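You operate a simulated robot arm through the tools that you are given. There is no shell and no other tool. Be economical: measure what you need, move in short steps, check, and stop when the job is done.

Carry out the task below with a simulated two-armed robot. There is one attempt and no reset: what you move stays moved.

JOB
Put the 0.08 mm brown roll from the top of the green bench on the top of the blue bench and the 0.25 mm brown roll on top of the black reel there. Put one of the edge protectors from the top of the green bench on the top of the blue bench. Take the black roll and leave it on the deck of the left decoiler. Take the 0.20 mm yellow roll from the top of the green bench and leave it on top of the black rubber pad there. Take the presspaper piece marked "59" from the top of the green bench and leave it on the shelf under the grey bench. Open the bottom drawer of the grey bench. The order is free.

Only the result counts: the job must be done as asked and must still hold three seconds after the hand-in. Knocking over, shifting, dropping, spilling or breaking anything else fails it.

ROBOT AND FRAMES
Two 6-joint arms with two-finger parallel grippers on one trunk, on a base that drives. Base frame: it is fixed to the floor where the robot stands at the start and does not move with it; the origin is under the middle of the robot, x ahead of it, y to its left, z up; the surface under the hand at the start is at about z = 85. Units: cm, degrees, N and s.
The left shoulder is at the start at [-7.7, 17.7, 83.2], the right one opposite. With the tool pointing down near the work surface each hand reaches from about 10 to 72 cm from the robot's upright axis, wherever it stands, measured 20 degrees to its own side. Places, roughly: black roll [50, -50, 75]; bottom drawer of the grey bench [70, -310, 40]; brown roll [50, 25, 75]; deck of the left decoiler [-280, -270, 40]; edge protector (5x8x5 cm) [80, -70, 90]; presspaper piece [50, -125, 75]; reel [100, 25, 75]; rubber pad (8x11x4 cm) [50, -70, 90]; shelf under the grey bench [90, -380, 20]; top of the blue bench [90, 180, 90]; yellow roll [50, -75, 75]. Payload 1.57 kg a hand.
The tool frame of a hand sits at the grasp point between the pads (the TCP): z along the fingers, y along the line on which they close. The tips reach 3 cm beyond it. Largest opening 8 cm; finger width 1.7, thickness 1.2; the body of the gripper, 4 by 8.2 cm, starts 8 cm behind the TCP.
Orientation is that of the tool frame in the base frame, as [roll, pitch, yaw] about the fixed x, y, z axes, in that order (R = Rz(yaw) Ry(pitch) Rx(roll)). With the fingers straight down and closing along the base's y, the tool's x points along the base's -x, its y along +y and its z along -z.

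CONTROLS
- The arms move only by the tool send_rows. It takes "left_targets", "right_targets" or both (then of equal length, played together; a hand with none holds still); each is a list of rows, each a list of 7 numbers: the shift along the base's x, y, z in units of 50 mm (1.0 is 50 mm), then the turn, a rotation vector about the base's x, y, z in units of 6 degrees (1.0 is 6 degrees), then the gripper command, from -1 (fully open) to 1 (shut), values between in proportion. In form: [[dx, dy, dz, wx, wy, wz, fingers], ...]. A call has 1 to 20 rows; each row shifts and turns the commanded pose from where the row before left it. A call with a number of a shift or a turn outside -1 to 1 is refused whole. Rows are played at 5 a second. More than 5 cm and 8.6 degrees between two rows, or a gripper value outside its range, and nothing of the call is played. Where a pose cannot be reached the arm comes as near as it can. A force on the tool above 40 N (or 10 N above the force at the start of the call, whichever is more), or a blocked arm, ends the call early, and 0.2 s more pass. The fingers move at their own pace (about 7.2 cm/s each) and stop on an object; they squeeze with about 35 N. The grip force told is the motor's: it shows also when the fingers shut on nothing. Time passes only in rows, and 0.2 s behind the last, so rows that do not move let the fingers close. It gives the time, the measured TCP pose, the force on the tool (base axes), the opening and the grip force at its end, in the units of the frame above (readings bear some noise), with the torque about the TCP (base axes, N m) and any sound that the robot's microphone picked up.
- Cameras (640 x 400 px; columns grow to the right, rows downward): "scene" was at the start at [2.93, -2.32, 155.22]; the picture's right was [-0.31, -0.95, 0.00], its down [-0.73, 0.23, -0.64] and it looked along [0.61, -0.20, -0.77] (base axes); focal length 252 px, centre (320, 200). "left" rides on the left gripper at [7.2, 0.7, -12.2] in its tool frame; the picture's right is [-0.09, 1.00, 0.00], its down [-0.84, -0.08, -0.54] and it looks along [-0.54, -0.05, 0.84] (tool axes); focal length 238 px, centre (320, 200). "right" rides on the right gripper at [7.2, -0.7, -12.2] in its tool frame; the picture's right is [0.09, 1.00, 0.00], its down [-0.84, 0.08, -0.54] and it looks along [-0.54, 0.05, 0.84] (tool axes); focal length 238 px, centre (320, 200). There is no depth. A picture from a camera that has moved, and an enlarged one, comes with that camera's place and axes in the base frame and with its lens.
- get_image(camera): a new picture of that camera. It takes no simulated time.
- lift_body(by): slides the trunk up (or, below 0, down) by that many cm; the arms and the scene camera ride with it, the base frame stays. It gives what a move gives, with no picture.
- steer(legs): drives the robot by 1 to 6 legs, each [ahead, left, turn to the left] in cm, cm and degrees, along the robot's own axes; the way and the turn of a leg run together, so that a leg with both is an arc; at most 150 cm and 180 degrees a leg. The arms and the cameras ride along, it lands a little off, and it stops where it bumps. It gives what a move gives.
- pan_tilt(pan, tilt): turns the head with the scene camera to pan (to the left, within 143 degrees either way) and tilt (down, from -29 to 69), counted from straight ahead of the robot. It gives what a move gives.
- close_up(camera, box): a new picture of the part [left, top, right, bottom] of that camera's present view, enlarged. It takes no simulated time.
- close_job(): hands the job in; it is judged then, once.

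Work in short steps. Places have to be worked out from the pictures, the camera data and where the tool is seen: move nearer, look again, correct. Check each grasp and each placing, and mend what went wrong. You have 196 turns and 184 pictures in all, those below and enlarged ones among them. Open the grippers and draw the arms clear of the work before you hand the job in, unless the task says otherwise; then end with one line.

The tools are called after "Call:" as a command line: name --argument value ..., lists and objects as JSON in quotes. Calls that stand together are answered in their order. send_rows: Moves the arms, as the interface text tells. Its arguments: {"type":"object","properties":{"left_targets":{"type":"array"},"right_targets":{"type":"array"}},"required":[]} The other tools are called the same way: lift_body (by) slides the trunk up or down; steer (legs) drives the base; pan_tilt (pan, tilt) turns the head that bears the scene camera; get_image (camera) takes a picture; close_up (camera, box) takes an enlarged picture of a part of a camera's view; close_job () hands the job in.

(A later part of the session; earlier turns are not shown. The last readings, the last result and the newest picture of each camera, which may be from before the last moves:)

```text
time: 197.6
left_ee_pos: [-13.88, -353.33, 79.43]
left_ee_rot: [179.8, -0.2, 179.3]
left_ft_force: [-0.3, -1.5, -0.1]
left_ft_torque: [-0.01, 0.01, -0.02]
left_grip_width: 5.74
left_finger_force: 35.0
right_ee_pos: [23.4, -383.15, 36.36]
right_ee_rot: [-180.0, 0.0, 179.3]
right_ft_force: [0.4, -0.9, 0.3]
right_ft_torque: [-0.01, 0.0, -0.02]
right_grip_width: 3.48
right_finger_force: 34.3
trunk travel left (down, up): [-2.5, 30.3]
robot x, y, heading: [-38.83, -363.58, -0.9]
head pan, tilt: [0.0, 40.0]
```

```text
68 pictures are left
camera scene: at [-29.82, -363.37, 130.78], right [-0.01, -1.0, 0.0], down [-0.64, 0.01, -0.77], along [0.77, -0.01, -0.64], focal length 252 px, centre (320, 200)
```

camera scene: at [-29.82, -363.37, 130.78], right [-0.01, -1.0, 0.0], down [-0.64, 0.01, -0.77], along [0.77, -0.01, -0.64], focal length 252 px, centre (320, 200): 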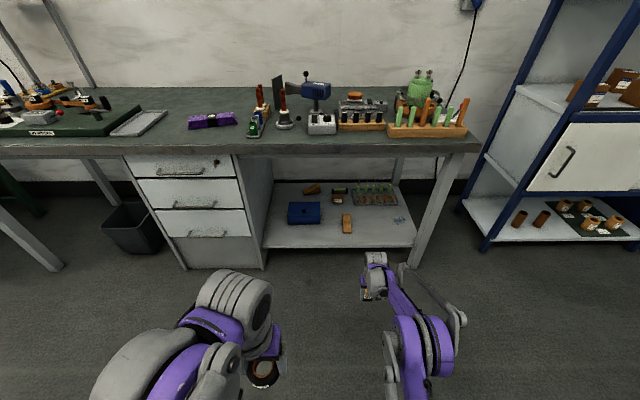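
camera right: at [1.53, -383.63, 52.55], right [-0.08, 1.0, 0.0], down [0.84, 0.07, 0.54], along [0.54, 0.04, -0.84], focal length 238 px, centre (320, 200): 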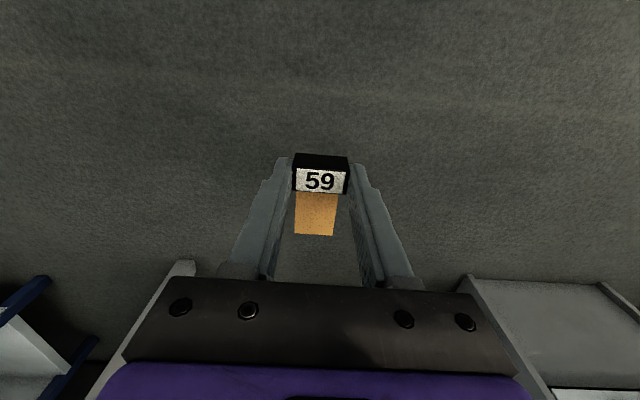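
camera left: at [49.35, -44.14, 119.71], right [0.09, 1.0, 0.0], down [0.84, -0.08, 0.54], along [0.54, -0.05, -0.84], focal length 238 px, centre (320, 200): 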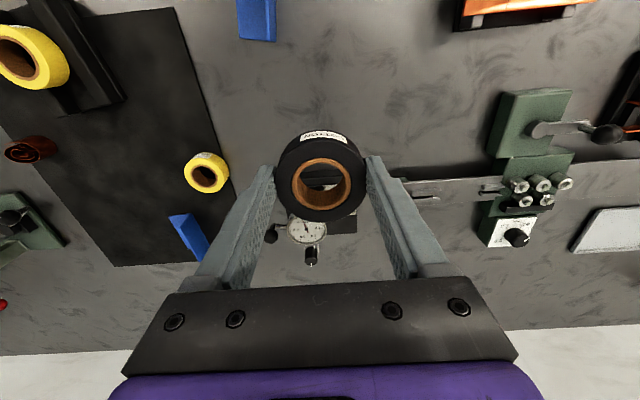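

I drive in stages: first 27 ahead and 9 right.

Call:
steer --legs '[[27, -8, 0.8]]'

Call:
get_image --camera "scene"

Call:
get_image --camera "right"

```text
time: 199.5
left_ee_pos: [12.74, -361.31, 79.4]
left_ee_rot: [179.8, -0.1, 179.9]
left_ft_force: [-0.6, 0.3, -0.2]
left_ft_torque: [0.01, 0.04, -0.01]
left_grip_width: 5.72
left_finger_force: 34.9
right_ee_pos: [50.2, -390.89, 36.32]
right_ee_rot: [179.9, 0.0, 179.9]
right_ft_force: [0.0, -0.5, -1.0]
right_ft_torque: [-0.02, 0.02, 0.0]
right_grip_width: 3.45
right_finger_force: 34.4
trunk travel left (down, up): [-2.5, 30.3]
robot x, y, heading: [-11.93, -371.33, -0.1]
head pan, tilt: [0.0, 40.0]
```

```text
67 pictures are left
camera scene: at [-3.08, -371.58, 130.78], right [0.0, -1.0, 0.0], down [-0.64, 0.0, -0.77], along [0.77, 0.0, -0.64], focal length 252 px, centre (320, 200)
```

scene: 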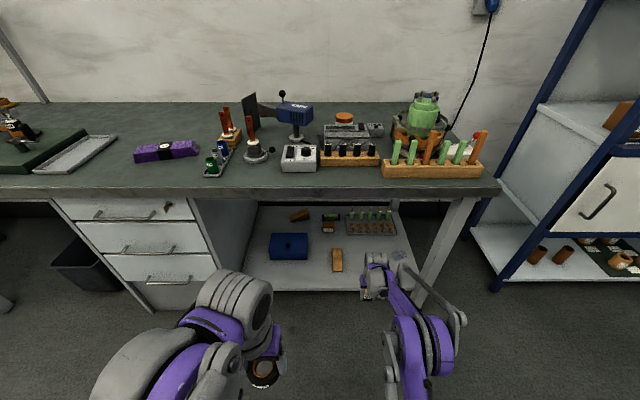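

```text
66 pictures are left
camera right: at [43.06, -391.54, 48.53], right [-0.09, 1.0, 0.0], down [0.84, 0.08, 0.54], along [0.54, 0.05, -0.84], focal length 238 px, centre (320, 200)
```

right: 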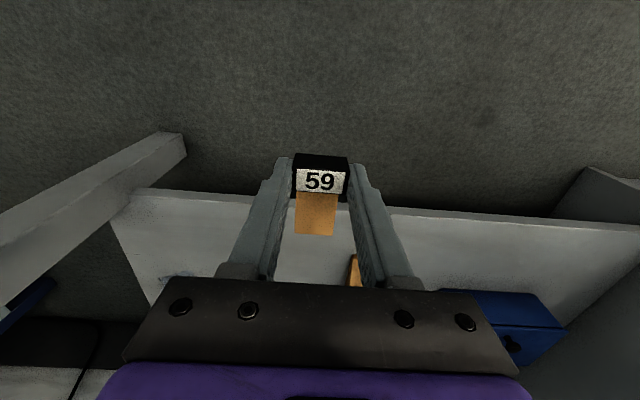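

Shelf front edge ≈ x 61–62. I drive 10 cm more and extend the arm 10 cm.

Call:
steer --legs '[[10, 0, 0]]'

Call:
send_rows --right_targets '[[0.7, 0, -0.1, 0, 0, 0, 1], [0.7, 0, -0.1, 0, 0, 0, 1], [0.6, 0, -0.2, 0, 0, 0, 1], [0, 0, 0, 0, 0, 0, 1]]'

Call:
get_image --camera "scene"

Call:
get_image --camera "right"

```text
time: 200.7
left_ee_pos: [22.74, -361.36, 79.31]
left_ee_rot: [179.8, -0.1, 179.7]
left_ft_force: [-0.9, -0.1, -0.8]
left_ft_torque: [-0.01, 0.0, 0.02]
left_grip_width: 5.71
left_finger_force: 34.6
right_ee_pos: [60.19, -391.12, 36.42]
right_ee_rot: [-180.0, -0.2, 179.7]
right_ft_force: [0.2, 0.2, -0.1]
right_ft_torque: [0.02, -0.04, 0.04]
right_grip_width: 3.47
right_finger_force: 35.2
trunk travel left (down, up): [-2.5, 30.3]
robot x, y, heading: [-2.17, -371.56, -0.1]
head pan, tilt: [0.0, 40.0]
```

```text
time: 201.7
left_ee_pos: [22.72, -361.35, 79.38]
left_ee_rot: [179.7, 0.0, 179.7]
left_ft_force: [-0.2, -0.5, -0.2]
left_ft_torque: [-0.02, 0.01, 0.02]
left_grip_width: 5.72
left_finger_force: 35.0
right_ee_pos: [65.92, -391.1, 35.54]
right_ee_rot: [-180.0, -0.1, 179.7]
right_ft_force: [-1.0, -0.2, 0.3]
right_ft_torque: [0.01, 0.02, -0.03]
right_grip_width: 3.48
right_finger_force: 35.2
right hand out of reach, approached as far as the arm can: row 2, 3
trunk travel left (down, up): [-2.5, 30.3]
robot x, y, heading: [-1.9, -371.4, -0.1]
head pan, tilt: [0.0, 40.0]
```

```text
65 pictures are left
camera scene: at [6.9, -371.62, 130.78], right [0.0, -1.0, 0.0], down [-0.64, 0.0, -0.77], along [0.77, 0.0, -0.64], focal length 252 px, centre (320, 200)
```

scene: 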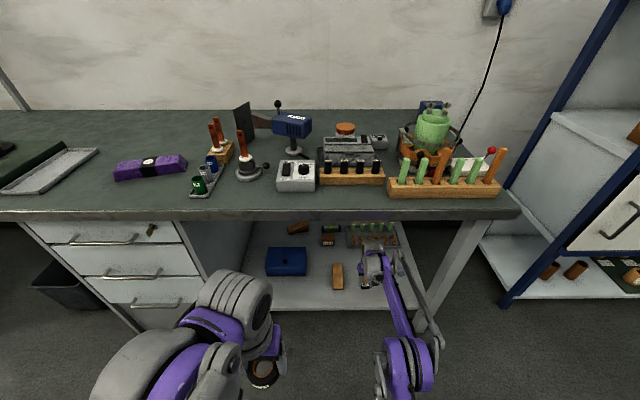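

```text
64 pictures are left
camera right: at [58.87, -391.72, 47.72], right [-0.09, 1.0, 0.0], down [0.84, 0.07, 0.54], along [0.54, 0.05, -0.84], focal length 238 px, centre (320, 200)
```

right: 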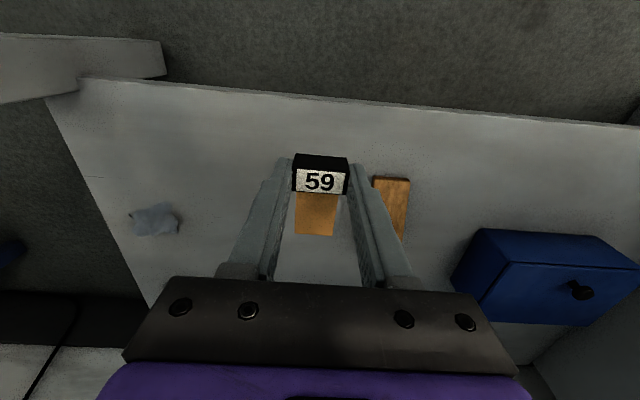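

The shelf is at z≈18.5, edge x≈63.5. I drive 8 cm further for a comfortable reach.

Call:
steer --legs '[[8, 0, 0]]'

Call:
send_rows --right_targets '[[-0.4, 0, -0.5, 0, 0, 0, 1], [-0.3, 0, -0.5, 0, 0, 0, 1], [0, 0, -0.2, 0, 0, 0, 1], [0, 0, 0, 0, 0, 0, 1]]'

Call:
get_image --camera "scene"

Call:
get_image --camera "right"

```text
time: 202.8
left_ee_pos: [30.62, -361.51, 79.26]
left_ee_rot: [179.9, -0.1, 179.7]
left_ft_force: [-0.3, -0.5, -0.6]
left_ft_torque: [0.02, 0.02, 0.04]
left_grip_width: 5.73
left_finger_force: 35.5
right_ee_pos: [73.86, -391.17, 35.49]
right_ee_rot: [180.0, -0.1, 179.7]
right_ft_force: [-0.6, -0.8, -0.9]
right_ft_torque: [0.0, 0.05, -0.04]
right_grip_width: 3.46
right_finger_force: 34.6
trunk travel left (down, up): [-2.5, 30.3]
robot x, y, heading: [6.32, -371.41, -0.0]
head pan, tilt: [0.0, 40.0]
```

```text
time: 203.8
left_ee_pos: [30.62, -361.49, 79.3]
left_ee_rot: [179.9, -0.1, 179.7]
left_ft_force: [-0.5, 0.6, 0.3]
left_ft_torque: [0.01, 0.0, -0.02]
left_grip_width: 5.7
left_finger_force: 34.9
right_ee_pos: [70.15, -391.12, 29.71]
right_ee_rot: [-180.0, 0.1, 179.6]
right_ft_force: [0.7, -0.6, 0.0]
right_ft_torque: [-0.02, 0.0, 0.02]
right_grip_width: 3.47
right_finger_force: 34.9
trunk travel left (down, up): [-2.5, 30.3]
robot x, y, heading: [6.07, -371.67, -0.3]
head pan, tilt: [0.0, 40.0]
```

```text
63 pictures are left
camera scene: at [14.78, -371.65, 130.78], right [0.0, -1.0, 0.0], down [-0.64, 0.0, -0.77], along [0.77, 0.0, -0.64], focal length 252 px, centre (320, 200)
```

scene: 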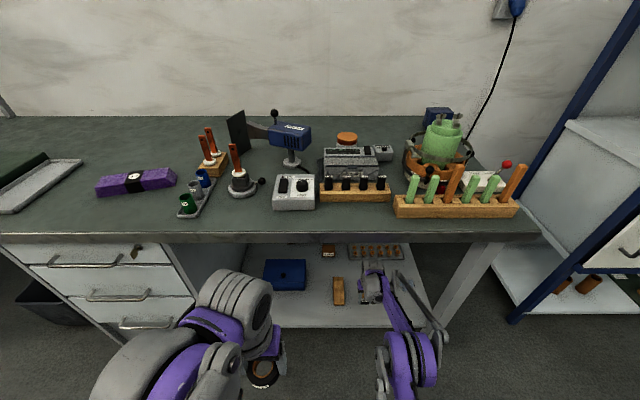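

```text
62 pictures are left
camera right: at [63.07, -391.74, 41.86], right [-0.09, 1.0, 0.0], down [0.84, 0.07, 0.54], along [0.54, 0.05, -0.84], focal length 238 px, centre (320, 200)
```

right: 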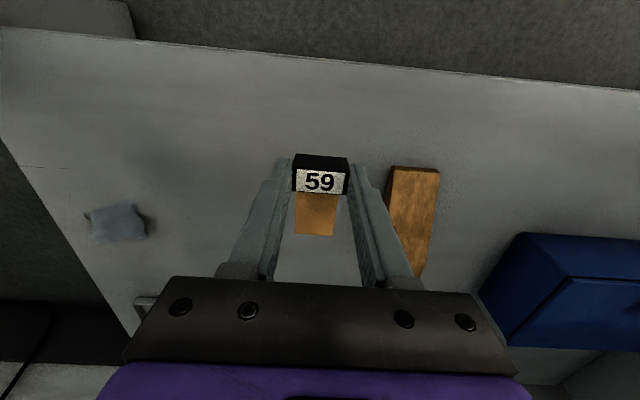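

Over the shelf, clear of the wood block. Lower to z≈24.5, then step to contact.

Call:
send_rows --right_targets '[[0, 0, -0.5, 0, 0, 0, 1], [0, 0, -0.5, 0, 0, 0, 1], [0, 0, 0, 0, 0, 0, 1]]'

Call:
send_rows --right_targets '[[0, 0, -0.1, 0, 0, 0, 1], [0, 0, 0, 0, 0, 0, 1]]'

Call:
send_rows --right_targets '[[0, 0, -0.1, 0, 0, 0, 1], [0, 0, 0, 0, 0, 0, 1]]'

Call:
get_image --camera "right"

```text
time: 204.6
left_ee_pos: [30.63, -361.46, 79.3]
left_ee_rot: [179.8, -0.1, 179.7]
left_ft_force: [-0.1, 0.2, -0.4]
left_ft_torque: [-0.01, -0.02, -0.02]
left_grip_width: 5.7
left_finger_force: 35.0
right_ee_pos: [68.98, -391.09, 25.73]
right_ee_rot: [180.0, 0.1, 179.7]
right_ft_force: [0.2, 0.0, 0.1]
right_ft_torque: [0.01, -0.02, -0.05]
right_grip_width: 3.47
right_finger_force: 35.2
right hand out of reach, approached as far as the arm can: row 2
trunk travel left (down, up): [-2.5, 30.3]
robot x, y, heading: [6.49, -371.76, -0.3]
head pan, tilt: [0.0, 40.0]
```

```text
time: 205.2
left_ee_pos: [30.67, -361.59, 79.37]
left_ee_rot: [179.7, -0.1, 179.8]
left_ft_force: [0.5, -1.1, -0.5]
left_ft_torque: [-0.04, 0.02, 0.01]
left_grip_width: 5.68
left_finger_force: 35.2
right_ee_pos: [68.78, -390.97, 25.51]
right_ee_rot: [-180.0, 0.1, 179.7]
right_ft_force: [0.5, -0.8, 0.3]
right_ft_torque: [0.02, 0.0, 0.01]
right_grip_width: 3.49
right_finger_force: 34.4
right hand out of reach, approached as far as the arm can: row 1
trunk travel left (down, up): [-2.5, 30.3]
robot x, y, heading: [6.1, -371.51, -0.6]
head pan, tilt: [0.0, 40.0]
```

```text
time: 205.8
left_ee_pos: [30.62, -361.46, 79.32]
left_ee_rot: [179.8, 0.0, 179.7]
left_ft_force: [0.0, -0.3, -0.9]
left_ft_torque: [0.0, -0.01, -0.04]
left_grip_width: 5.71
left_finger_force: 35.6
right_ee_pos: [68.73, -391.07, 25.21]
right_ee_rot: [179.9, 0.1, 179.8]
right_ft_force: [0.0, -0.6, -0.7]
right_ft_torque: [-0.04, 0.01, -0.01]
right_grip_width: 3.48
right_finger_force: 35.4
right hand out of reach, approached as far as the arm can: row 1
trunk travel left (down, up): [-2.5, 30.3]
robot x, y, heading: [6.19, -371.55, -0.2]
head pan, tilt: [0.0, 40.0]
```

```text
61 pictures are left
camera right: at [61.4, -391.7, 37.38], right [-0.09, 1.0, 0.0], down [0.84, 0.07, 0.54], along [0.54, 0.05, -0.84], focal length 238 px, centre (320, 200)
```

right: 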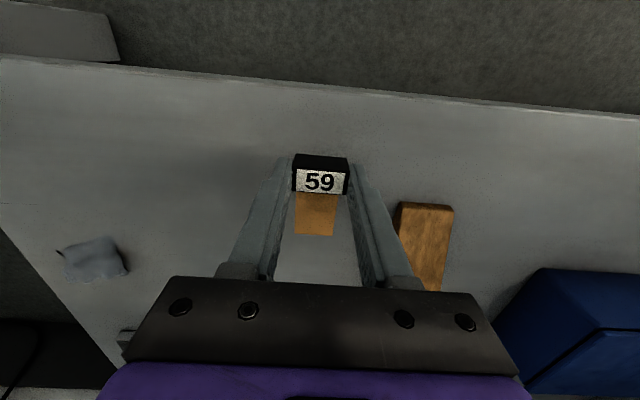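

At the reach limit. I lower the trunk 2.3 cm (hands ride along) and drive 4 cm ahead.

Call:
steer --legs '[[5, 0, 0]]'

Call:
send_rows --right_targets '[[-0.5, 0, 0, 0, 0, 0, 1], [-0.4, 0, -0.15, 0, 0, 0, 1], [0, 0, -0.1, 0, 0, 0, 1], [0, 0, 0, 0, 0, 0, 1]]'

Call:
get_image --camera "right"

```text
time: 206.7
left_ee_pos: [35.64, -361.49, 79.34]
left_ee_rot: [179.8, -0.1, 179.7]
left_ft_force: [0.3, -0.9, 0.4]
left_ft_torque: [0.0, 0.03, -0.01]
left_grip_width: 5.7
left_finger_force: 35.0
right_ee_pos: [73.44, -391.13, 25.14]
right_ee_rot: [180.0, 0.1, 179.7]
right_ft_force: [-0.7, -1.0, -0.6]
right_ft_torque: [-0.02, 0.02, 0.02]
right_grip_width: 3.48
right_finger_force: 35.0
trunk travel left (down, up): [-2.5, 30.3]
robot x, y, heading: [10.75, -371.35, -0.3]
head pan, tilt: [0.0, 40.0]
```

```text
time: 207.7
left_ee_pos: [35.66, -361.42, 79.38]
left_ee_rot: [179.8, -0.1, 179.7]
left_ft_force: [0.6, -0.8, 0.2]
left_ft_torque: [0.01, 0.02, 0.0]
left_grip_width: 5.69
left_finger_force: 34.8
right_ee_pos: [68.92, -391.01, 24.06]
right_ee_rot: [-179.9, 0.1, 179.6]
right_ft_force: [-0.5, 0.2, 0.2]
right_ft_torque: [-0.02, 0.01, 0.02]
right_grip_width: 3.46
right_finger_force: 35.0
trunk travel left (down, up): [-2.5, 30.3]
robot x, y, heading: [10.63, -371.67, -0.4]
head pan, tilt: [0.0, 40.0]
```

```text
60 pictures are left
camera right: at [61.8, -391.69, 36.25], right [-0.09, 1.0, 0.0], down [0.84, 0.07, 0.54], along [0.54, 0.05, -0.84], focal length 238 px, centre (320, 200)
```

right: 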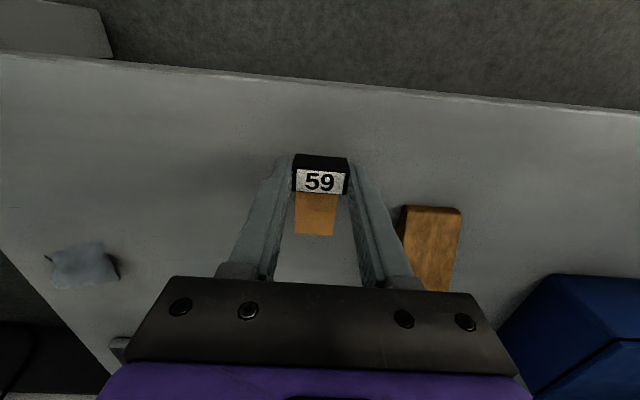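

Reach is fine again. Step down to contact.

Call:
send_rows --right_targets '[[0, 0, -0.08, 0, 0, 0, 1], [0, 0, 0, 0, 0, 0, 1]]'

Call:
send_rows --right_targets '[[0, 0, -0.08, 0, 0, 0, 1], [0, 0, 0, 0, 0, 0, 1]]'

Call:
send_rows --right_targets '[[0, 0, -0.08, 0, 0, 0, 1], [0, 0, 0, 0, 0, 0, 1]]'

Call:
send_rows --right_targets '[[0, 0, -0.08, 0, 0, 0, 1], [0, 0, 0, 0, 0, 0, 1]]'

```text
time: 208.3
left_ee_pos: [35.56, -361.51, 79.37]
left_ee_rot: [179.8, -0.1, 179.7]
left_ft_force: [0.1, -0.5, 0.1]
left_ft_torque: [0.03, -0.01, -0.01]
left_grip_width: 5.69
left_finger_force: 34.8
right_ee_pos: [69.0, -391.12, 23.55]
right_ee_rot: [179.9, 0.1, 179.8]
right_ft_force: [0.5, -0.1, -0.6]
right_ft_torque: [0.03, 0.02, -0.02]
right_grip_width: 3.46
right_finger_force: 35.2
trunk travel left (down, up): [-2.5, 30.3]
robot x, y, heading: [10.95, -371.5, -0.4]
head pan, tilt: [0.0, 40.0]
```

```text
time: 208.9
left_ee_pos: [35.46, -361.49, 79.35]
left_ee_rot: [179.7, -0.2, 179.6]
left_ft_force: [-0.8, 0.4, -0.2]
left_ft_torque: [0.02, 0.0, 0.02]
left_grip_width: 5.69
left_finger_force: 35.0
right_ee_pos: [68.93, -391.26, 23.27]
right_ee_rot: [-179.9, 0.2, 179.7]
right_ft_force: [-0.4, 0.5, -0.1]
right_ft_torque: [0.03, -0.01, 0.0]
right_grip_width: 3.53
right_finger_force: 34.4
trunk travel left (down, up): [-2.5, 30.3]
robot x, y, heading: [10.85, -371.76, -0.5]
head pan, tilt: [0.0, 40.0]
```

```text
time: 209.5
left_ee_pos: [35.59, -361.51, 79.41]
left_ee_rot: [179.8, -0.2, 179.7]
left_ft_force: [-0.3, -0.2, 0.0]
left_ft_torque: [0.01, 0.0, -0.01]
left_grip_width: 5.68
left_finger_force: 34.8
right_ee_pos: [68.85, -391.17, 23.06]
right_ee_rot: [180.0, 0.2, 179.7]
right_ft_force: [-0.1, -0.2, 0.0]
right_ft_torque: [0.01, 0.0, 0.04]
right_grip_width: 3.46
right_finger_force: 35.2
trunk travel left (down, up): [-2.5, 30.3]
robot x, y, heading: [10.91, -371.55, -0.4]
head pan, tilt: [0.0, 40.0]
```

```text
time: 210.1
left_ee_pos: [35.56, -361.54, 79.38]
left_ee_rot: [179.8, -0.2, 179.7]
left_ft_force: [-0.4, -0.2, -0.2]
left_ft_torque: [-0.03, 0.04, -0.02]
left_grip_width: 5.72
left_finger_force: 35.6
right_ee_pos: [69.06, -391.08, 22.32]
right_ee_rot: [180.0, 0.2, 179.7]
right_ft_force: [0.0, 0.4, -0.2]
right_ft_torque: [0.01, -0.04, 0.01]
right_grip_width: 3.46
right_finger_force: 35.1
trunk travel left (down, up): [-2.5, 30.3]
robot x, y, heading: [10.96, -371.69, -0.5]
head pan, tilt: [0.0, 40.0]
```

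No contact yet at 22.3; more steps.

Call:
send_rows --right_targets '[[0, 0, -0.08, 0, 0, 0, 1], [0, 0, 0, 0, 0, 0, 1]]'

Call:
send_rows --right_targets '[[0, 0, -0.08, 0, 0, 0, 1], [0, 0, 0, 0, 0, 0, 1]]'

Call:
send_rows --right_targets '[[0, 0, -0.08, 0, 0, 0, 1], [0, 0, 0, 0, 0, 0, 1]]'

Call:
get_image --camera "right"

```text
time: 210.7
left_ee_pos: [35.43, -361.56, 79.49]
left_ee_rot: [179.8, -0.1, 179.7]
left_ft_force: [0.5, -0.4, 0.2]
left_ft_torque: [0.02, 0.0, -0.02]
left_grip_width: 5.69
left_finger_force: 34.9
right_ee_pos: [68.88, -391.12, 21.87]
right_ee_rot: [-180.0, 0.1, 179.6]
right_ft_force: [0.6, 1.0, -0.3]
right_ft_torque: [-0.01, -0.01, -0.02]
right_grip_width: 3.53
right_finger_force: 35.4
trunk travel left (down, up): [-2.5, 30.3]
robot x, y, heading: [10.99, -371.65, -0.3]
head pan, tilt: [0.0, 40.0]
```

```text
time: 211.3
left_ee_pos: [35.4, -361.53, 79.32]
left_ee_rot: [179.9, 0.0, 179.8]
left_ft_force: [0.6, -0.1, 0.0]
left_ft_torque: [0.01, 0.0, -0.01]
left_grip_width: 5.69
left_finger_force: 34.8
right_ee_pos: [68.9, -391.17, 21.9]
right_ee_rot: [-180.0, 0.1, 179.8]
right_ft_force: [-2.4, -2.0, 27.3]
right_ft_torque: [0.04, 0.02, -0.03]
right_grip_width: 3.48
right_finger_force: 35.3
trunk travel left (down, up): [-2.5, 30.3]
robot x, y, heading: [10.74, -371.41, -0.2]
head pan, tilt: [0.0, 40.0]
```

```text
time: 211.7
left_ee_pos: [35.46, -361.5, 79.32]
left_ee_rot: [179.9, 0.0, 179.7]
left_ft_force: [-0.3, -0.5, 0.1]
left_ft_torque: [0.03, 0.02, 0.01]
left_grip_width: 5.71
left_finger_force: 34.7
right_ee_pos: [69.07, -391.22, 21.5]
right_ee_rot: [-180.0, 0.0, 179.6]
right_ft_force: [-5.9, -0.5, 20.4]
right_ft_torque: [-0.03, -0.03, -0.01]
right_grip_width: 3.45
right_finger_force: 35.3
trunk travel left (down, up): [-2.5, 30.3]
robot x, y, heading: [10.96, -371.66, -0.4]
head pan, tilt: [0.0, 40.0]
stopped in row 2 (right hand): the force on the tool passed its limit at 47 N (the readings are from after the stop); the commanded pose is now the measured one
```

```text
59 pictures are left
camera right: at [61.84, -391.76, 33.67], right [-0.09, 1.0, 0.0], down [0.84, 0.07, 0.54], along [0.54, 0.05, -0.84], focal length 238 px, centre (320, 200)
```

right: 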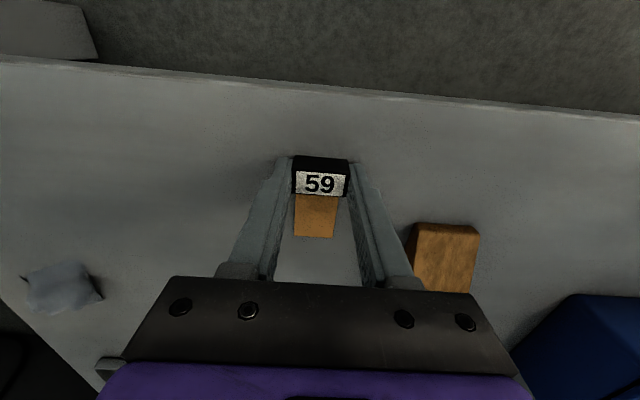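

On the shelf. Open to ~5 cm and rise.

Call:
send_rows --right_targets '[[0, 0, 0.05, 0, 0, 0, 0.1], [0, 0, 0, 0, 0, 0, -0.2], [0, 0, 0, 0, 0, 0, -0.2], [0, 0, 0.3, 0, 0, 0, -0.2], [0, 0, 0.7, 0, 0, 0, -0.2], [0, 0, 0.8, 0, 0, 0, -0.2], [0, 0, 0, 0, 0, 0, -0.2]]'

Call:
get_image --camera "right"

```text
time: 213.3
left_ee_pos: [35.71, -361.63, 79.41]
left_ee_rot: [179.8, -0.1, 179.6]
left_ft_force: [-0.3, -0.2, -0.6]
left_ft_torque: [-0.01, 0.01, 0.0]
left_grip_width: 5.69
left_finger_force: 35.1
right_ee_pos: [68.67, -391.17, 30.57]
right_ee_rot: [180.0, 0.0, 179.7]
right_ft_force: [-0.3, -1.1, 0.1]
right_ft_torque: [-0.02, -0.01, 0.0]
right_grip_width: 4.81
right_finger_force: 0.1
trunk travel left (down, up): [-2.5, 30.3]
robot x, y, heading: [10.66, -371.52, -0.3]
head pan, tilt: [0.0, 40.0]
```

```text
58 pictures are left
camera right: at [61.6, -391.85, 42.7], right [-0.09, 1.0, 0.0], down [0.84, 0.07, 0.54], along [0.54, 0.05, -0.84], focal length 238 px, centre (320, 200)
```

right: 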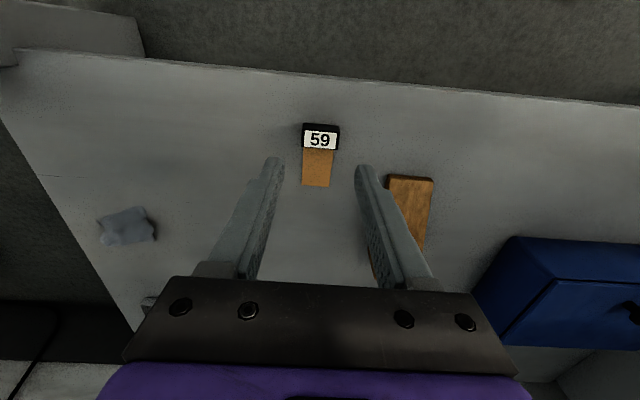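

Piece 59 lies on the shelf. I back the robot out, then drive left to face the drawers.

Call:
steer --legs '[[-45, 0, 0], [0, 79, 0.4]]'

Call:
pan_tilt --pan -12 --tilt 40

Call:
get_image --camera "scene"

Call:
get_image --camera "right"

```text
time: 223.1
left_ee_pos: [-8.46, -279.73, 79.37]
left_ee_rot: [179.8, -0.1, -179.8]
left_ft_force: [0.0, 0.6, -0.5]
left_ft_torque: [0.05, 0.0, 0.04]
left_grip_width: 5.68
left_finger_force: 34.6
right_ee_pos: [25.16, -309.3, 30.53]
right_ee_rot: [-179.9, 0.0, -179.8]
right_ft_force: [0.2, 0.2, -0.4]
right_ft_torque: [0.02, 0.0, -0.01]
right_grip_width: 4.77
right_finger_force: 0.0
trunk travel left (down, up): [-2.5, 30.3]
robot x, y, heading: [-32.88, -290.56, 0.1]
head pan, tilt: [0.0, 40.0]
```

```text
time: 223.8
left_ee_pos: [-8.37, -279.71, 79.28]
left_ee_rot: [179.9, -0.1, -179.7]
left_ft_force: [-0.3, -0.4, 0.3]
left_ft_torque: [0.0, -0.02, -0.03]
left_grip_width: 5.65
left_finger_force: 35.1
right_ee_pos: [24.98, -309.26, 30.39]
right_ee_rot: [-180.0, 0.0, -179.8]
right_ft_force: [0.5, 0.7, 0.2]
right_ft_torque: [0.0, 0.02, 0.0]
right_grip_width: 4.81
right_finger_force: 0.0
trunk travel left (down, up): [-2.5, 30.3]
robot x, y, heading: [-32.87, -290.12, 0.4]
head pan, tilt: [-12.0, 40.0]
```

```text
57 pictures are left
camera scene: at [-24.36, -291.86, 130.78], right [-0.2, -0.98, 0.0], down [-0.63, 0.13, -0.77], along [0.75, -0.16, -0.64], focal length 252 px, centre (320, 200)
```

scene: 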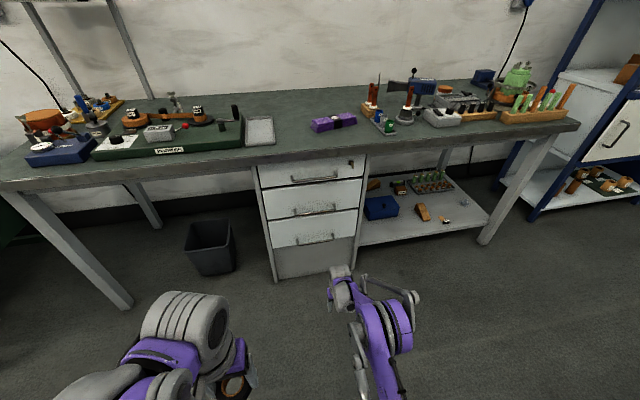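

```text
56 pictures are left
camera right: at [17.89, -309.91, 42.67], right [-0.09, 1.0, 0.0], down [0.84, 0.08, 0.54], along [0.54, 0.05, -0.84], focal length 238 px, centre (320, 200)
```

right: 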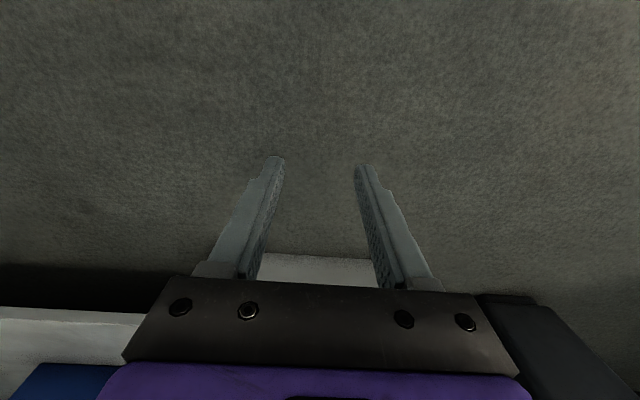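

I enlarge the drawers.

Call:
close_up --camera "scene" --box '[240, 150, 380, 290]'

```text
2.86 times, centred on (310, 220) of scene
camera zoom: at [-24.36, -291.86, 130.78], right [-0.2, -0.98, 0.0], down [-0.63, 0.13, -0.77], along [0.75, -0.16, -0.64], focal length 721 px, centre (349, 143)
```

zoom: 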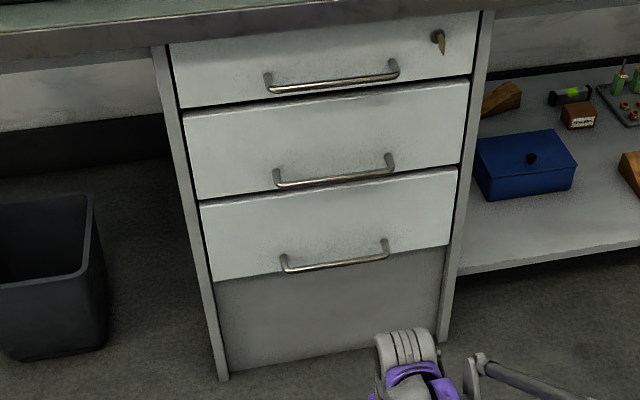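

Bottom handle is a horizontal bar about 18 cm long at ≈(57,-306.8,34.8). I pitch the right hand forward to horizontal while opening fully.

Call:
send_rows --right_targets '[[0, 0, 0.3, 0, -1, 0, -1], [0, 0, 0.3, 0, -1, 0, -1], [0, 0, 0.2, 0, -1, 0, -1], [0, 0, 0, 0, -1, 0, -1], [0, 0, 0, 0, -1, 0, -1], [0.1, 0, 0, 0, -1, 0, -1], [0.1, 0, 0, 0, -1, 0, -1], [0.1, 0, 0, 0, -1, 0, -1], [0.1, 0, 0, 0, -1, 0, -1], [0.1, 0, 0, 0, -1, 0, -1], [0.1, 0, 0, 0, -1, 0, -1], [0.1, 0, 0, 0, -1, 0, -1], [0.1, 0, 0, 0, -1, 0, -1], [0.1, 0, 0, 0, -1, 0, -1], [0.1, 0, 0, 0, -1, 0, -1], [0, 0, 0, 0, 0, 0, -1]]'

Call:
get_image --camera "right"

```text
time: 227.2
left_ee_pos: [-8.43, -279.82, 79.48]
left_ee_rot: [179.8, 0.0, -179.7]
left_ft_force: [1.5, 0.3, -0.2]
left_ft_torque: [0.03, 0.01, -0.02]
left_grip_width: 5.67
left_finger_force: 35.2
right_ee_pos: [29.77, -309.57, 34.4]
right_ee_rot: [-177.5, 86.0, -178.3]
right_ft_force: [-0.8, 1.2, -0.2]
right_ft_torque: [-0.01, 0.0, 0.0]
right_grip_width: 8.04
right_finger_force: 0.0
right hand out of reach, approached as far as the arm can: row 13
trunk travel left (down, up): [-2.5, 30.3]
robot x, y, heading: [-33.12, -290.17, 0.3]
head pan, tilt: [-12.0, 40.0]
```

```text
54 pictures are left
camera right: at [17.13, -310.07, 28.15], right [0.01, 1.0, -0.09], down [-0.48, 0.09, 0.87], along [0.88, 0.04, 0.48], focal length 238 px, centre (320, 200)
```

right: 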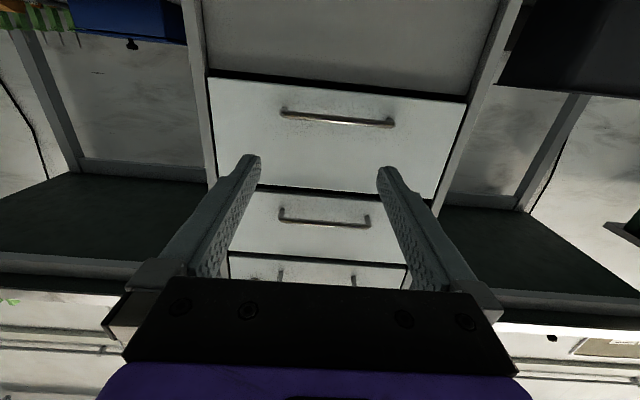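

The bar is confirmed near (57,-307,34.8). Now I roll the hand 90° so the fingers close vertically.

Call:
send_rows --right_targets '[[0, 0, 0, 1, 0, 0, -1], [0, 0, 0, 1, 0, 0, -1], [0, 0, 0, 1, 0, 0, -1], [0, 0, 0, 1, 0, 0, -1], [0, 0, 0, 1, 0, 0, -1], [0, 0, 0, 1, 0, 0, -1], [0, 0, 0, 1, 0, 0, -1], [0, 0, 0, 1, 0, 0, -1], [0, 0, 0, 1, 0, 0, -1], [0, 0, 0, 1, 0, 0, -1], [0, 0, 0, 1, 0, 0, -1], [0, 0, 0, 1, 0, 0, -1], [0, 0, 0, 1, 0, 0, -1], [0, 0, 0, 1, 0, 0, -1], [0, 0, 0, 1, 0, 0, -1], [0, 0, 0, 0, 0, 0, -1]]'

Call:
get_image --camera "right"

Call:
get_image --camera "scene"

```text
time: 230.6
left_ee_pos: [-8.33, -279.76, 79.41]
left_ee_rot: [179.8, -0.1, -179.7]
left_ft_force: [0.1, 0.5, -0.4]
left_ft_torque: [0.03, 0.03, 0.01]
left_grip_width: 5.66
left_finger_force: 35.1
right_ee_pos: [29.67, -309.62, 34.83]
right_ee_rot: [90.9, 0.2, 93.9]
right_ft_force: [0.6, 0.1, -0.3]
right_ft_torque: [-0.04, -0.01, -0.02]
right_grip_width: 7.98
right_finger_force: 0.0
right hand out of reach, approached as far as the arm can: row 15
trunk travel left (down, up): [-2.5, 30.3]
robot x, y, heading: [-33.05, -290.38, 0.3]
head pan, tilt: [-12.0, 40.0]
```

```text
53 pictures are left
camera right: at [17.04, -303.15, 34.39], right [0.01, 0.09, 1.0], down [-0.48, -0.87, 0.09], along [0.88, -0.48, 0.04], focal length 238 px, centre (320, 200)
```

right: 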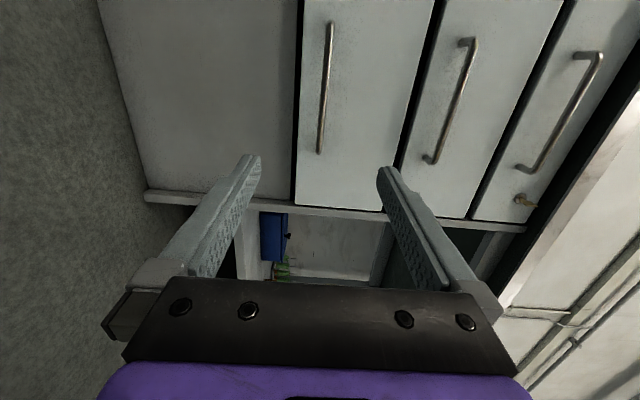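

```text
52 pictures are left
camera scene: at [-24.36, -291.86, 130.78], right [-0.2, -0.98, 0.0], down [-0.63, 0.13, -0.77], along [0.75, -0.16, -0.64], focal length 252 px, centre (320, 200)
```

scene: 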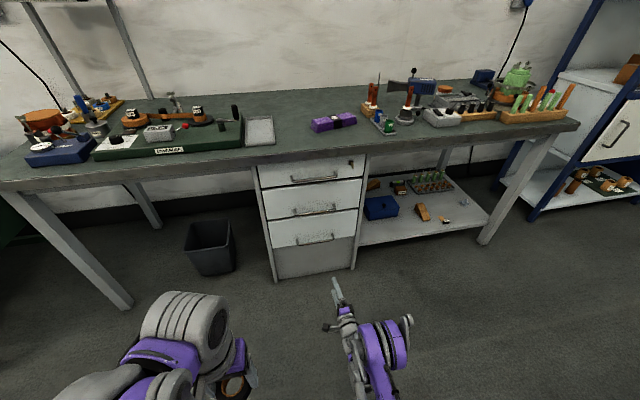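

The hand is set for the bar (z≈35). I drive 21 cm ahead and 2.5 left.

Call:
steer --legs '[[21, 2.5, 0]]'

Call:
get_image --camera "right"

Call:
get_image --camera "scene"

```text
time: 232.3
left_ee_pos: [13.09, -277.42, 79.48]
left_ee_rot: [179.8, -0.1, 179.8]
left_ft_force: [-0.5, -0.6, 0.3]
left_ft_torque: [0.03, 0.04, 0.02]
left_grip_width: 5.67
left_finger_force: 35.0
right_ee_pos: [50.99, -307.41, 34.83]
right_ee_rot: [90.9, 0.1, 93.6]
right_ft_force: [-0.4, -0.4, 0.0]
right_ft_torque: [0.03, -0.02, 0.0]
right_grip_width: 8.0
right_finger_force: 0.1
trunk travel left (down, up): [-2.5, 30.3]
robot x, y, heading: [-11.66, -287.34, -0.2]
head pan, tilt: [-12.0, 40.0]
```

```text
51 pictures are left
camera right: at [38.31, -300.91, 34.37], right [0.01, 0.1, 1.0], down [-0.49, -0.87, 0.09], along [0.87, -0.49, 0.04], focal length 238 px, centre (320, 200)
```

right: 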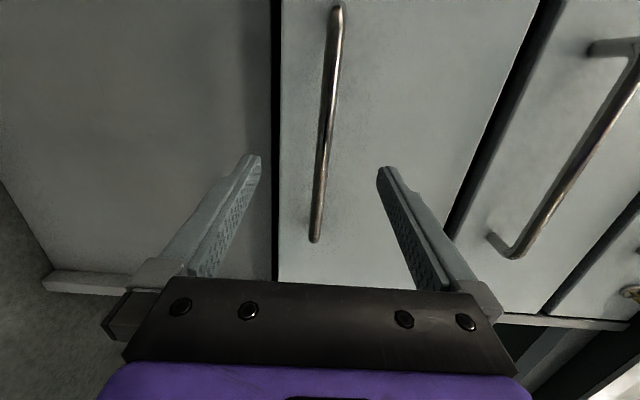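

```text
50 pictures are left
camera scene: at [-2.99, -289.37, 130.78], right [-0.21, -0.98, 0.0], down [-0.63, 0.14, -0.77], along [0.75, -0.16, -0.64], focal length 252 px, centre (320, 200)
```

scene: 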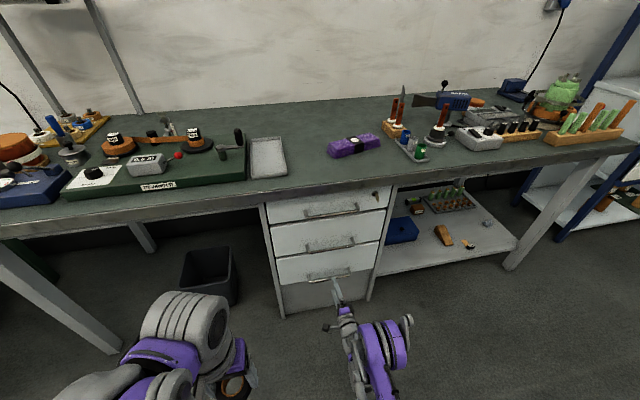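

The bar lies between the fingers. I drive 4 cm further.

Call:
steer --legs '[[4, 0, 0]]'

Call:
get_image --camera "right"

```text
time: 233.2
left_ee_pos: [17.21, -277.53, 79.5]
left_ee_rot: [179.7, -0.1, 179.9]
left_ft_force: [0.5, -0.7, 0.6]
left_ft_torque: [0.01, 0.02, 0.0]
left_grip_width: 5.68
left_finger_force: 34.5
right_ee_pos: [55.03, -307.36, 34.86]
right_ee_rot: [90.9, 0.1, 93.8]
right_ft_force: [0.5, -0.4, 0.4]
right_ft_torque: [0.0, 0.02, 0.0]
right_grip_width: 7.98
right_finger_force: 0.1
trunk travel left (down, up): [-2.5, 30.3]
robot x, y, heading: [-7.47, -287.45, 0.2]
head pan, tilt: [-12.0, 40.0]
```

```text
49 pictures are left
camera right: at [42.4, -300.85, 34.36], right [0.01, 0.1, 1.0], down [-0.49, -0.87, 0.09], along [0.87, -0.48, 0.04], focal length 238 px, centre (320, 200)
```

right: 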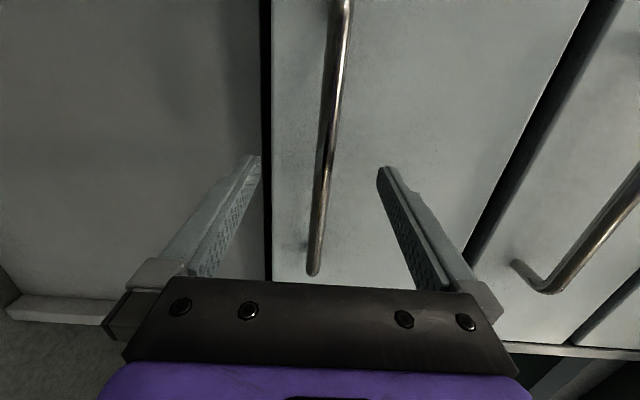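

Bar is ~2 cm beyond the TCP. I advance 1.2 cm by the arm and close.

Call:
send_rows --right_targets '[[0.12, 0, 0, 0, 0, 0, -1], [0.12, 0, 0, 0, 0, 0, -1], [0, 0, 0, 0, 0, 0, -1]]'

Call:
send_rows --right_targets '[[0, 0, 0, 0, 0, 0, 0], [0, 0, 0, 0, 0, 0, 1], [0, 0, 0, 0, 0, 0, 1], [0, 0, 0, 0, 0, 0, 1], [0, 0, 0, 0, 0, 0, 1]]'

Call:
get_image --camera "right"

```text
time: 234.0
left_ee_pos: [17.1, -277.42, 79.41]
left_ee_rot: [179.8, -0.1, 180.0]
left_ft_force: [0.1, -0.7, 0.3]
left_ft_torque: [0.02, -0.01, 0.0]
left_grip_width: 5.66
left_finger_force: 34.8
right_ee_pos: [56.19, -307.18, 35.0]
right_ee_rot: [91.0, 0.1, 93.7]
right_ft_force: [-0.3, -0.4, 0.6]
right_ft_torque: [0.02, 0.01, -0.09]
right_grip_width: 7.98
right_finger_force: 0.0
trunk travel left (down, up): [-2.5, 30.3]
robot x, y, heading: [-7.29, -287.36, 0.1]
head pan, tilt: [-12.0, 40.0]
```

```text
time: 235.2
left_ee_pos: [17.02, -277.41, 79.34]
left_ee_rot: [179.8, 0.1, 179.8]
left_ft_force: [0.4, 0.0, 0.3]
left_ft_torque: [0.03, 0.0, 0.0]
left_grip_width: 5.69
left_finger_force: 34.8
right_ee_pos: [56.13, -307.31, 34.98]
right_ee_rot: [91.1, 0.1, 93.8]
right_ft_force: [0.7, -1.0, 5.1]
right_ft_torque: [0.14, -0.02, 0.08]
right_grip_width: 1.17
right_finger_force: 28.6
trunk travel left (down, up): [-2.5, 30.3]
robot x, y, heading: [-7.78, -287.26, -0.0]
head pan, tilt: [-12.0, 40.0]
```

```text
48 pictures are left
camera right: at [43.51, -300.84, 34.51], right [0.01, 0.1, 1.0], down [-0.49, -0.87, 0.09], along [0.87, -0.48, 0.04], focal length 238 px, centre (320, 200)
```

right: 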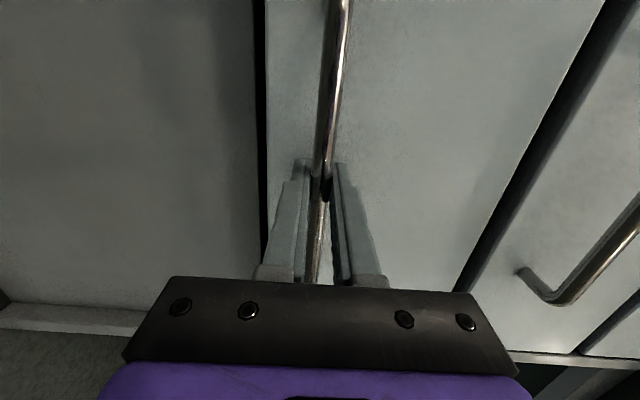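

Gripped the bar (width 1.17). I pull by driving back 5 cm first to see.

Call:
steer --legs '[[-6, 0, 0]]'

Call:
get_image --camera "right"

Call:
get_image --camera "scene"

```text
time: 236.2
left_ee_pos: [11.1, -277.43, 79.37]
left_ee_rot: [179.8, 0.0, 179.8]
left_ft_force: [0.4, -0.1, -0.1]
left_ft_torque: [0.0, -0.04, -0.03]
left_grip_width: 5.7
left_finger_force: 35.2
right_ee_pos: [50.07, -307.23, 35.06]
right_ee_rot: [91.0, 0.2, 93.6]
right_ft_force: [-0.4, -1.6, 6.1]
right_ft_torque: [0.11, -0.05, 0.17]
right_grip_width: 1.19
right_finger_force: 28.7
trunk travel left (down, up): [-2.5, 30.3]
robot x, y, heading: [-13.53, -287.63, -0.2]
head pan, tilt: [-12.0, 40.0]
```

```text
47 pictures are left
camera right: at [37.44, -300.84, 34.51], right [0.01, 0.1, 1.0], down [-0.49, -0.87, 0.09], along [0.87, -0.48, 0.04], focal length 238 px, centre (320, 200)
```

right: 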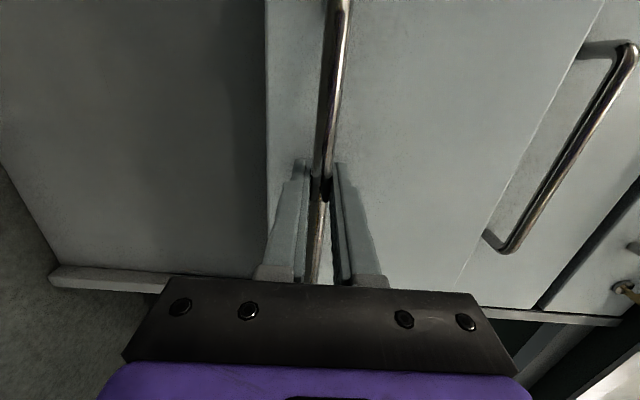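

```text
46 pictures are left
camera scene: at [-5.08, -289.37, 130.78], right [-0.21, -0.98, 0.0], down [-0.63, 0.13, -0.77], along [0.75, -0.16, -0.64], focal length 252 px, centre (320, 200)
```

scene: 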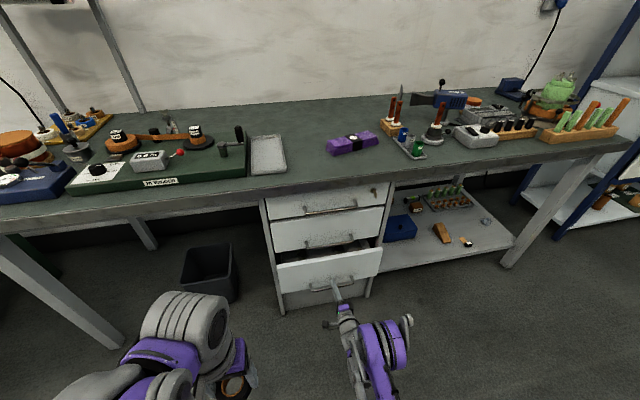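

The drawer opens. I pull it a further 20 cm.

Call:
steer --legs '[[-20, 0, 0]]'

Call:
get_image --camera "scene"

```text
time: 237.7
left_ee_pos: [-8.5, -277.31, 79.35]
left_ee_rot: [179.9, -0.2, 179.8]
left_ft_force: [0.6, -0.4, -1.0]
left_ft_torque: [-0.01, 0.01, 0.0]
left_grip_width: 5.68
left_finger_force: 35.0
right_ee_pos: [30.42, -307.31, 35.02]
right_ee_rot: [91.0, 0.2, 93.6]
right_ft_force: [0.5, 12.1, 1.4]
right_ft_torque: [0.15, 0.01, 0.39]
right_grip_width: 1.18
right_finger_force: 29.4
trunk travel left (down, up): [-2.5, 30.3]
robot x, y, heading: [-33.42, -287.49, -0.3]
head pan, tilt: [-12.0, 40.0]
```

```text
45 pictures are left
camera scene: at [-24.58, -289.28, 130.78], right [-0.21, -0.98, 0.0], down [-0.63, 0.14, -0.77], along [0.75, -0.16, -0.64], focal length 252 px, centre (320, 200)
```

scene: 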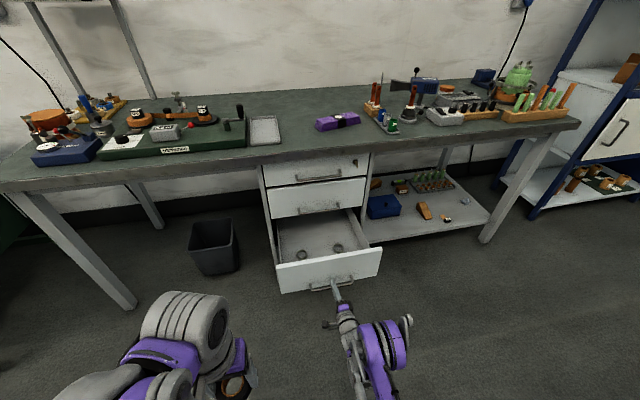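

Open by ~26 cm. I try 6 cm more to be on the safe side.

Call:
steer --legs '[[-6, 0, 0]]'

Call:
get_image --camera "right"

```text
time: 238.7
left_ee_pos: [-14.55, -277.41, 79.32]
left_ee_rot: [179.7, 0.0, 179.8]
left_ft_force: [0.3, -0.9, -0.1]
left_ft_torque: [0.03, 0.01, 0.0]
left_grip_width: 5.69
left_finger_force: 34.9
right_ee_pos: [24.6, -307.24, 35.02]
right_ee_rot: [91.0, 0.1, 93.6]
right_ft_force: [-1.0, -6.3, 1.4]
right_ft_torque: [0.09, 0.02, 0.15]
right_grip_width: 1.18
right_finger_force: 29.2
trunk travel left (down, up): [-2.5, 30.3]
robot x, y, heading: [-39.7, -287.44, -0.1]
head pan, tilt: [-12.0, 40.0]
```

```text
44 pictures are left
camera right: at [11.91, -300.82, 34.51], right [0.01, 0.1, 1.0], down [-0.49, -0.87, 0.09], along [0.87, -0.49, 0.04], focal length 238 px, centre (320, 200)
```

right: 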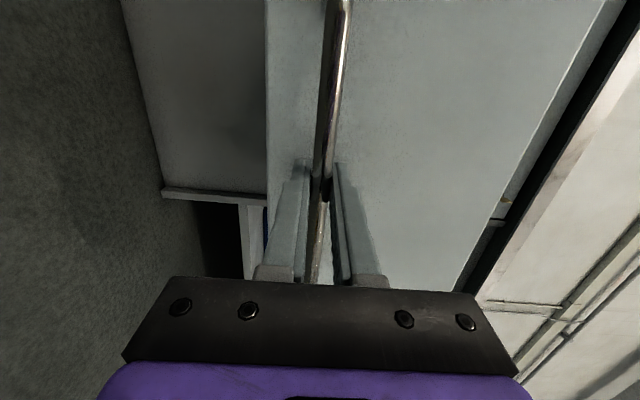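

32 cm open – enough. I open the fingers and back off.

Call:
send_rows --right_targets '[[0, 0, 0, 0, 0, 0, 0.2], [0, 0, 0, 0, 0, 0, -0.3], [0, 0, 0, 0, 0, 0, -0.3], [0, 0, 0, 0, 0, 0, -0.3]]'

Call:
steer --legs '[[-20, 0, 0]]'

Call:
get_image --camera "scene"

```text
time: 239.7
left_ee_pos: [-14.49, -277.24, 79.35]
left_ee_rot: [179.8, -0.1, 179.8]
left_ft_force: [-0.4, 0.2, -0.1]
left_ft_torque: [-0.03, 0.02, 0.02]
left_grip_width: 5.66
left_finger_force: 34.6
right_ee_pos: [24.45, -307.28, 34.89]
right_ee_rot: [91.0, 0.2, 93.6]
right_ft_force: [0.1, -0.2, 0.2]
right_ft_torque: [-0.03, 0.01, -0.02]
right_grip_width: 5.21
right_finger_force: 0.1
trunk travel left (down, up): [-2.5, 30.3]
robot x, y, heading: [-39.02, -287.26, -0.1]
head pan, tilt: [-12.0, 40.0]
```

```text
time: 241.3
left_ee_pos: [-34.52, -277.36, 79.5]
left_ee_rot: [179.8, 0.0, 179.7]
left_ft_force: [0.1, 0.0, -0.1]
left_ft_torque: [0.01, -0.05, 0.01]
left_grip_width: 5.65
left_finger_force: 35.2
right_ee_pos: [4.5, -307.23, 35.03]
right_ee_rot: [91.1, 0.2, 93.4]
right_ft_force: [0.1, -0.4, 1.0]
right_ft_torque: [0.01, 0.03, 0.01]
right_grip_width: 5.2
right_finger_force: 0.0
trunk travel left (down, up): [-2.5, 30.3]
robot x, y, heading: [-59.4, -287.13, -0.2]
head pan, tilt: [-12.0, 40.0]
```

```text
43 pictures are left
camera scene: at [-50.65, -289.25, 130.78], right [-0.21, -0.98, 0.0], down [-0.63, 0.14, -0.77], along [0.75, -0.16, -0.64], focal length 252 px, centre (320, 200)
```

scene: 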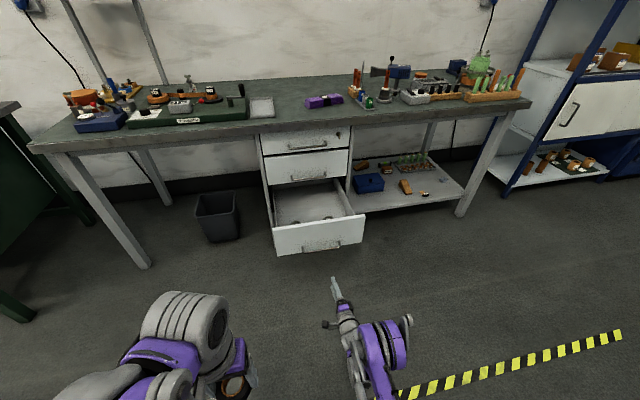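

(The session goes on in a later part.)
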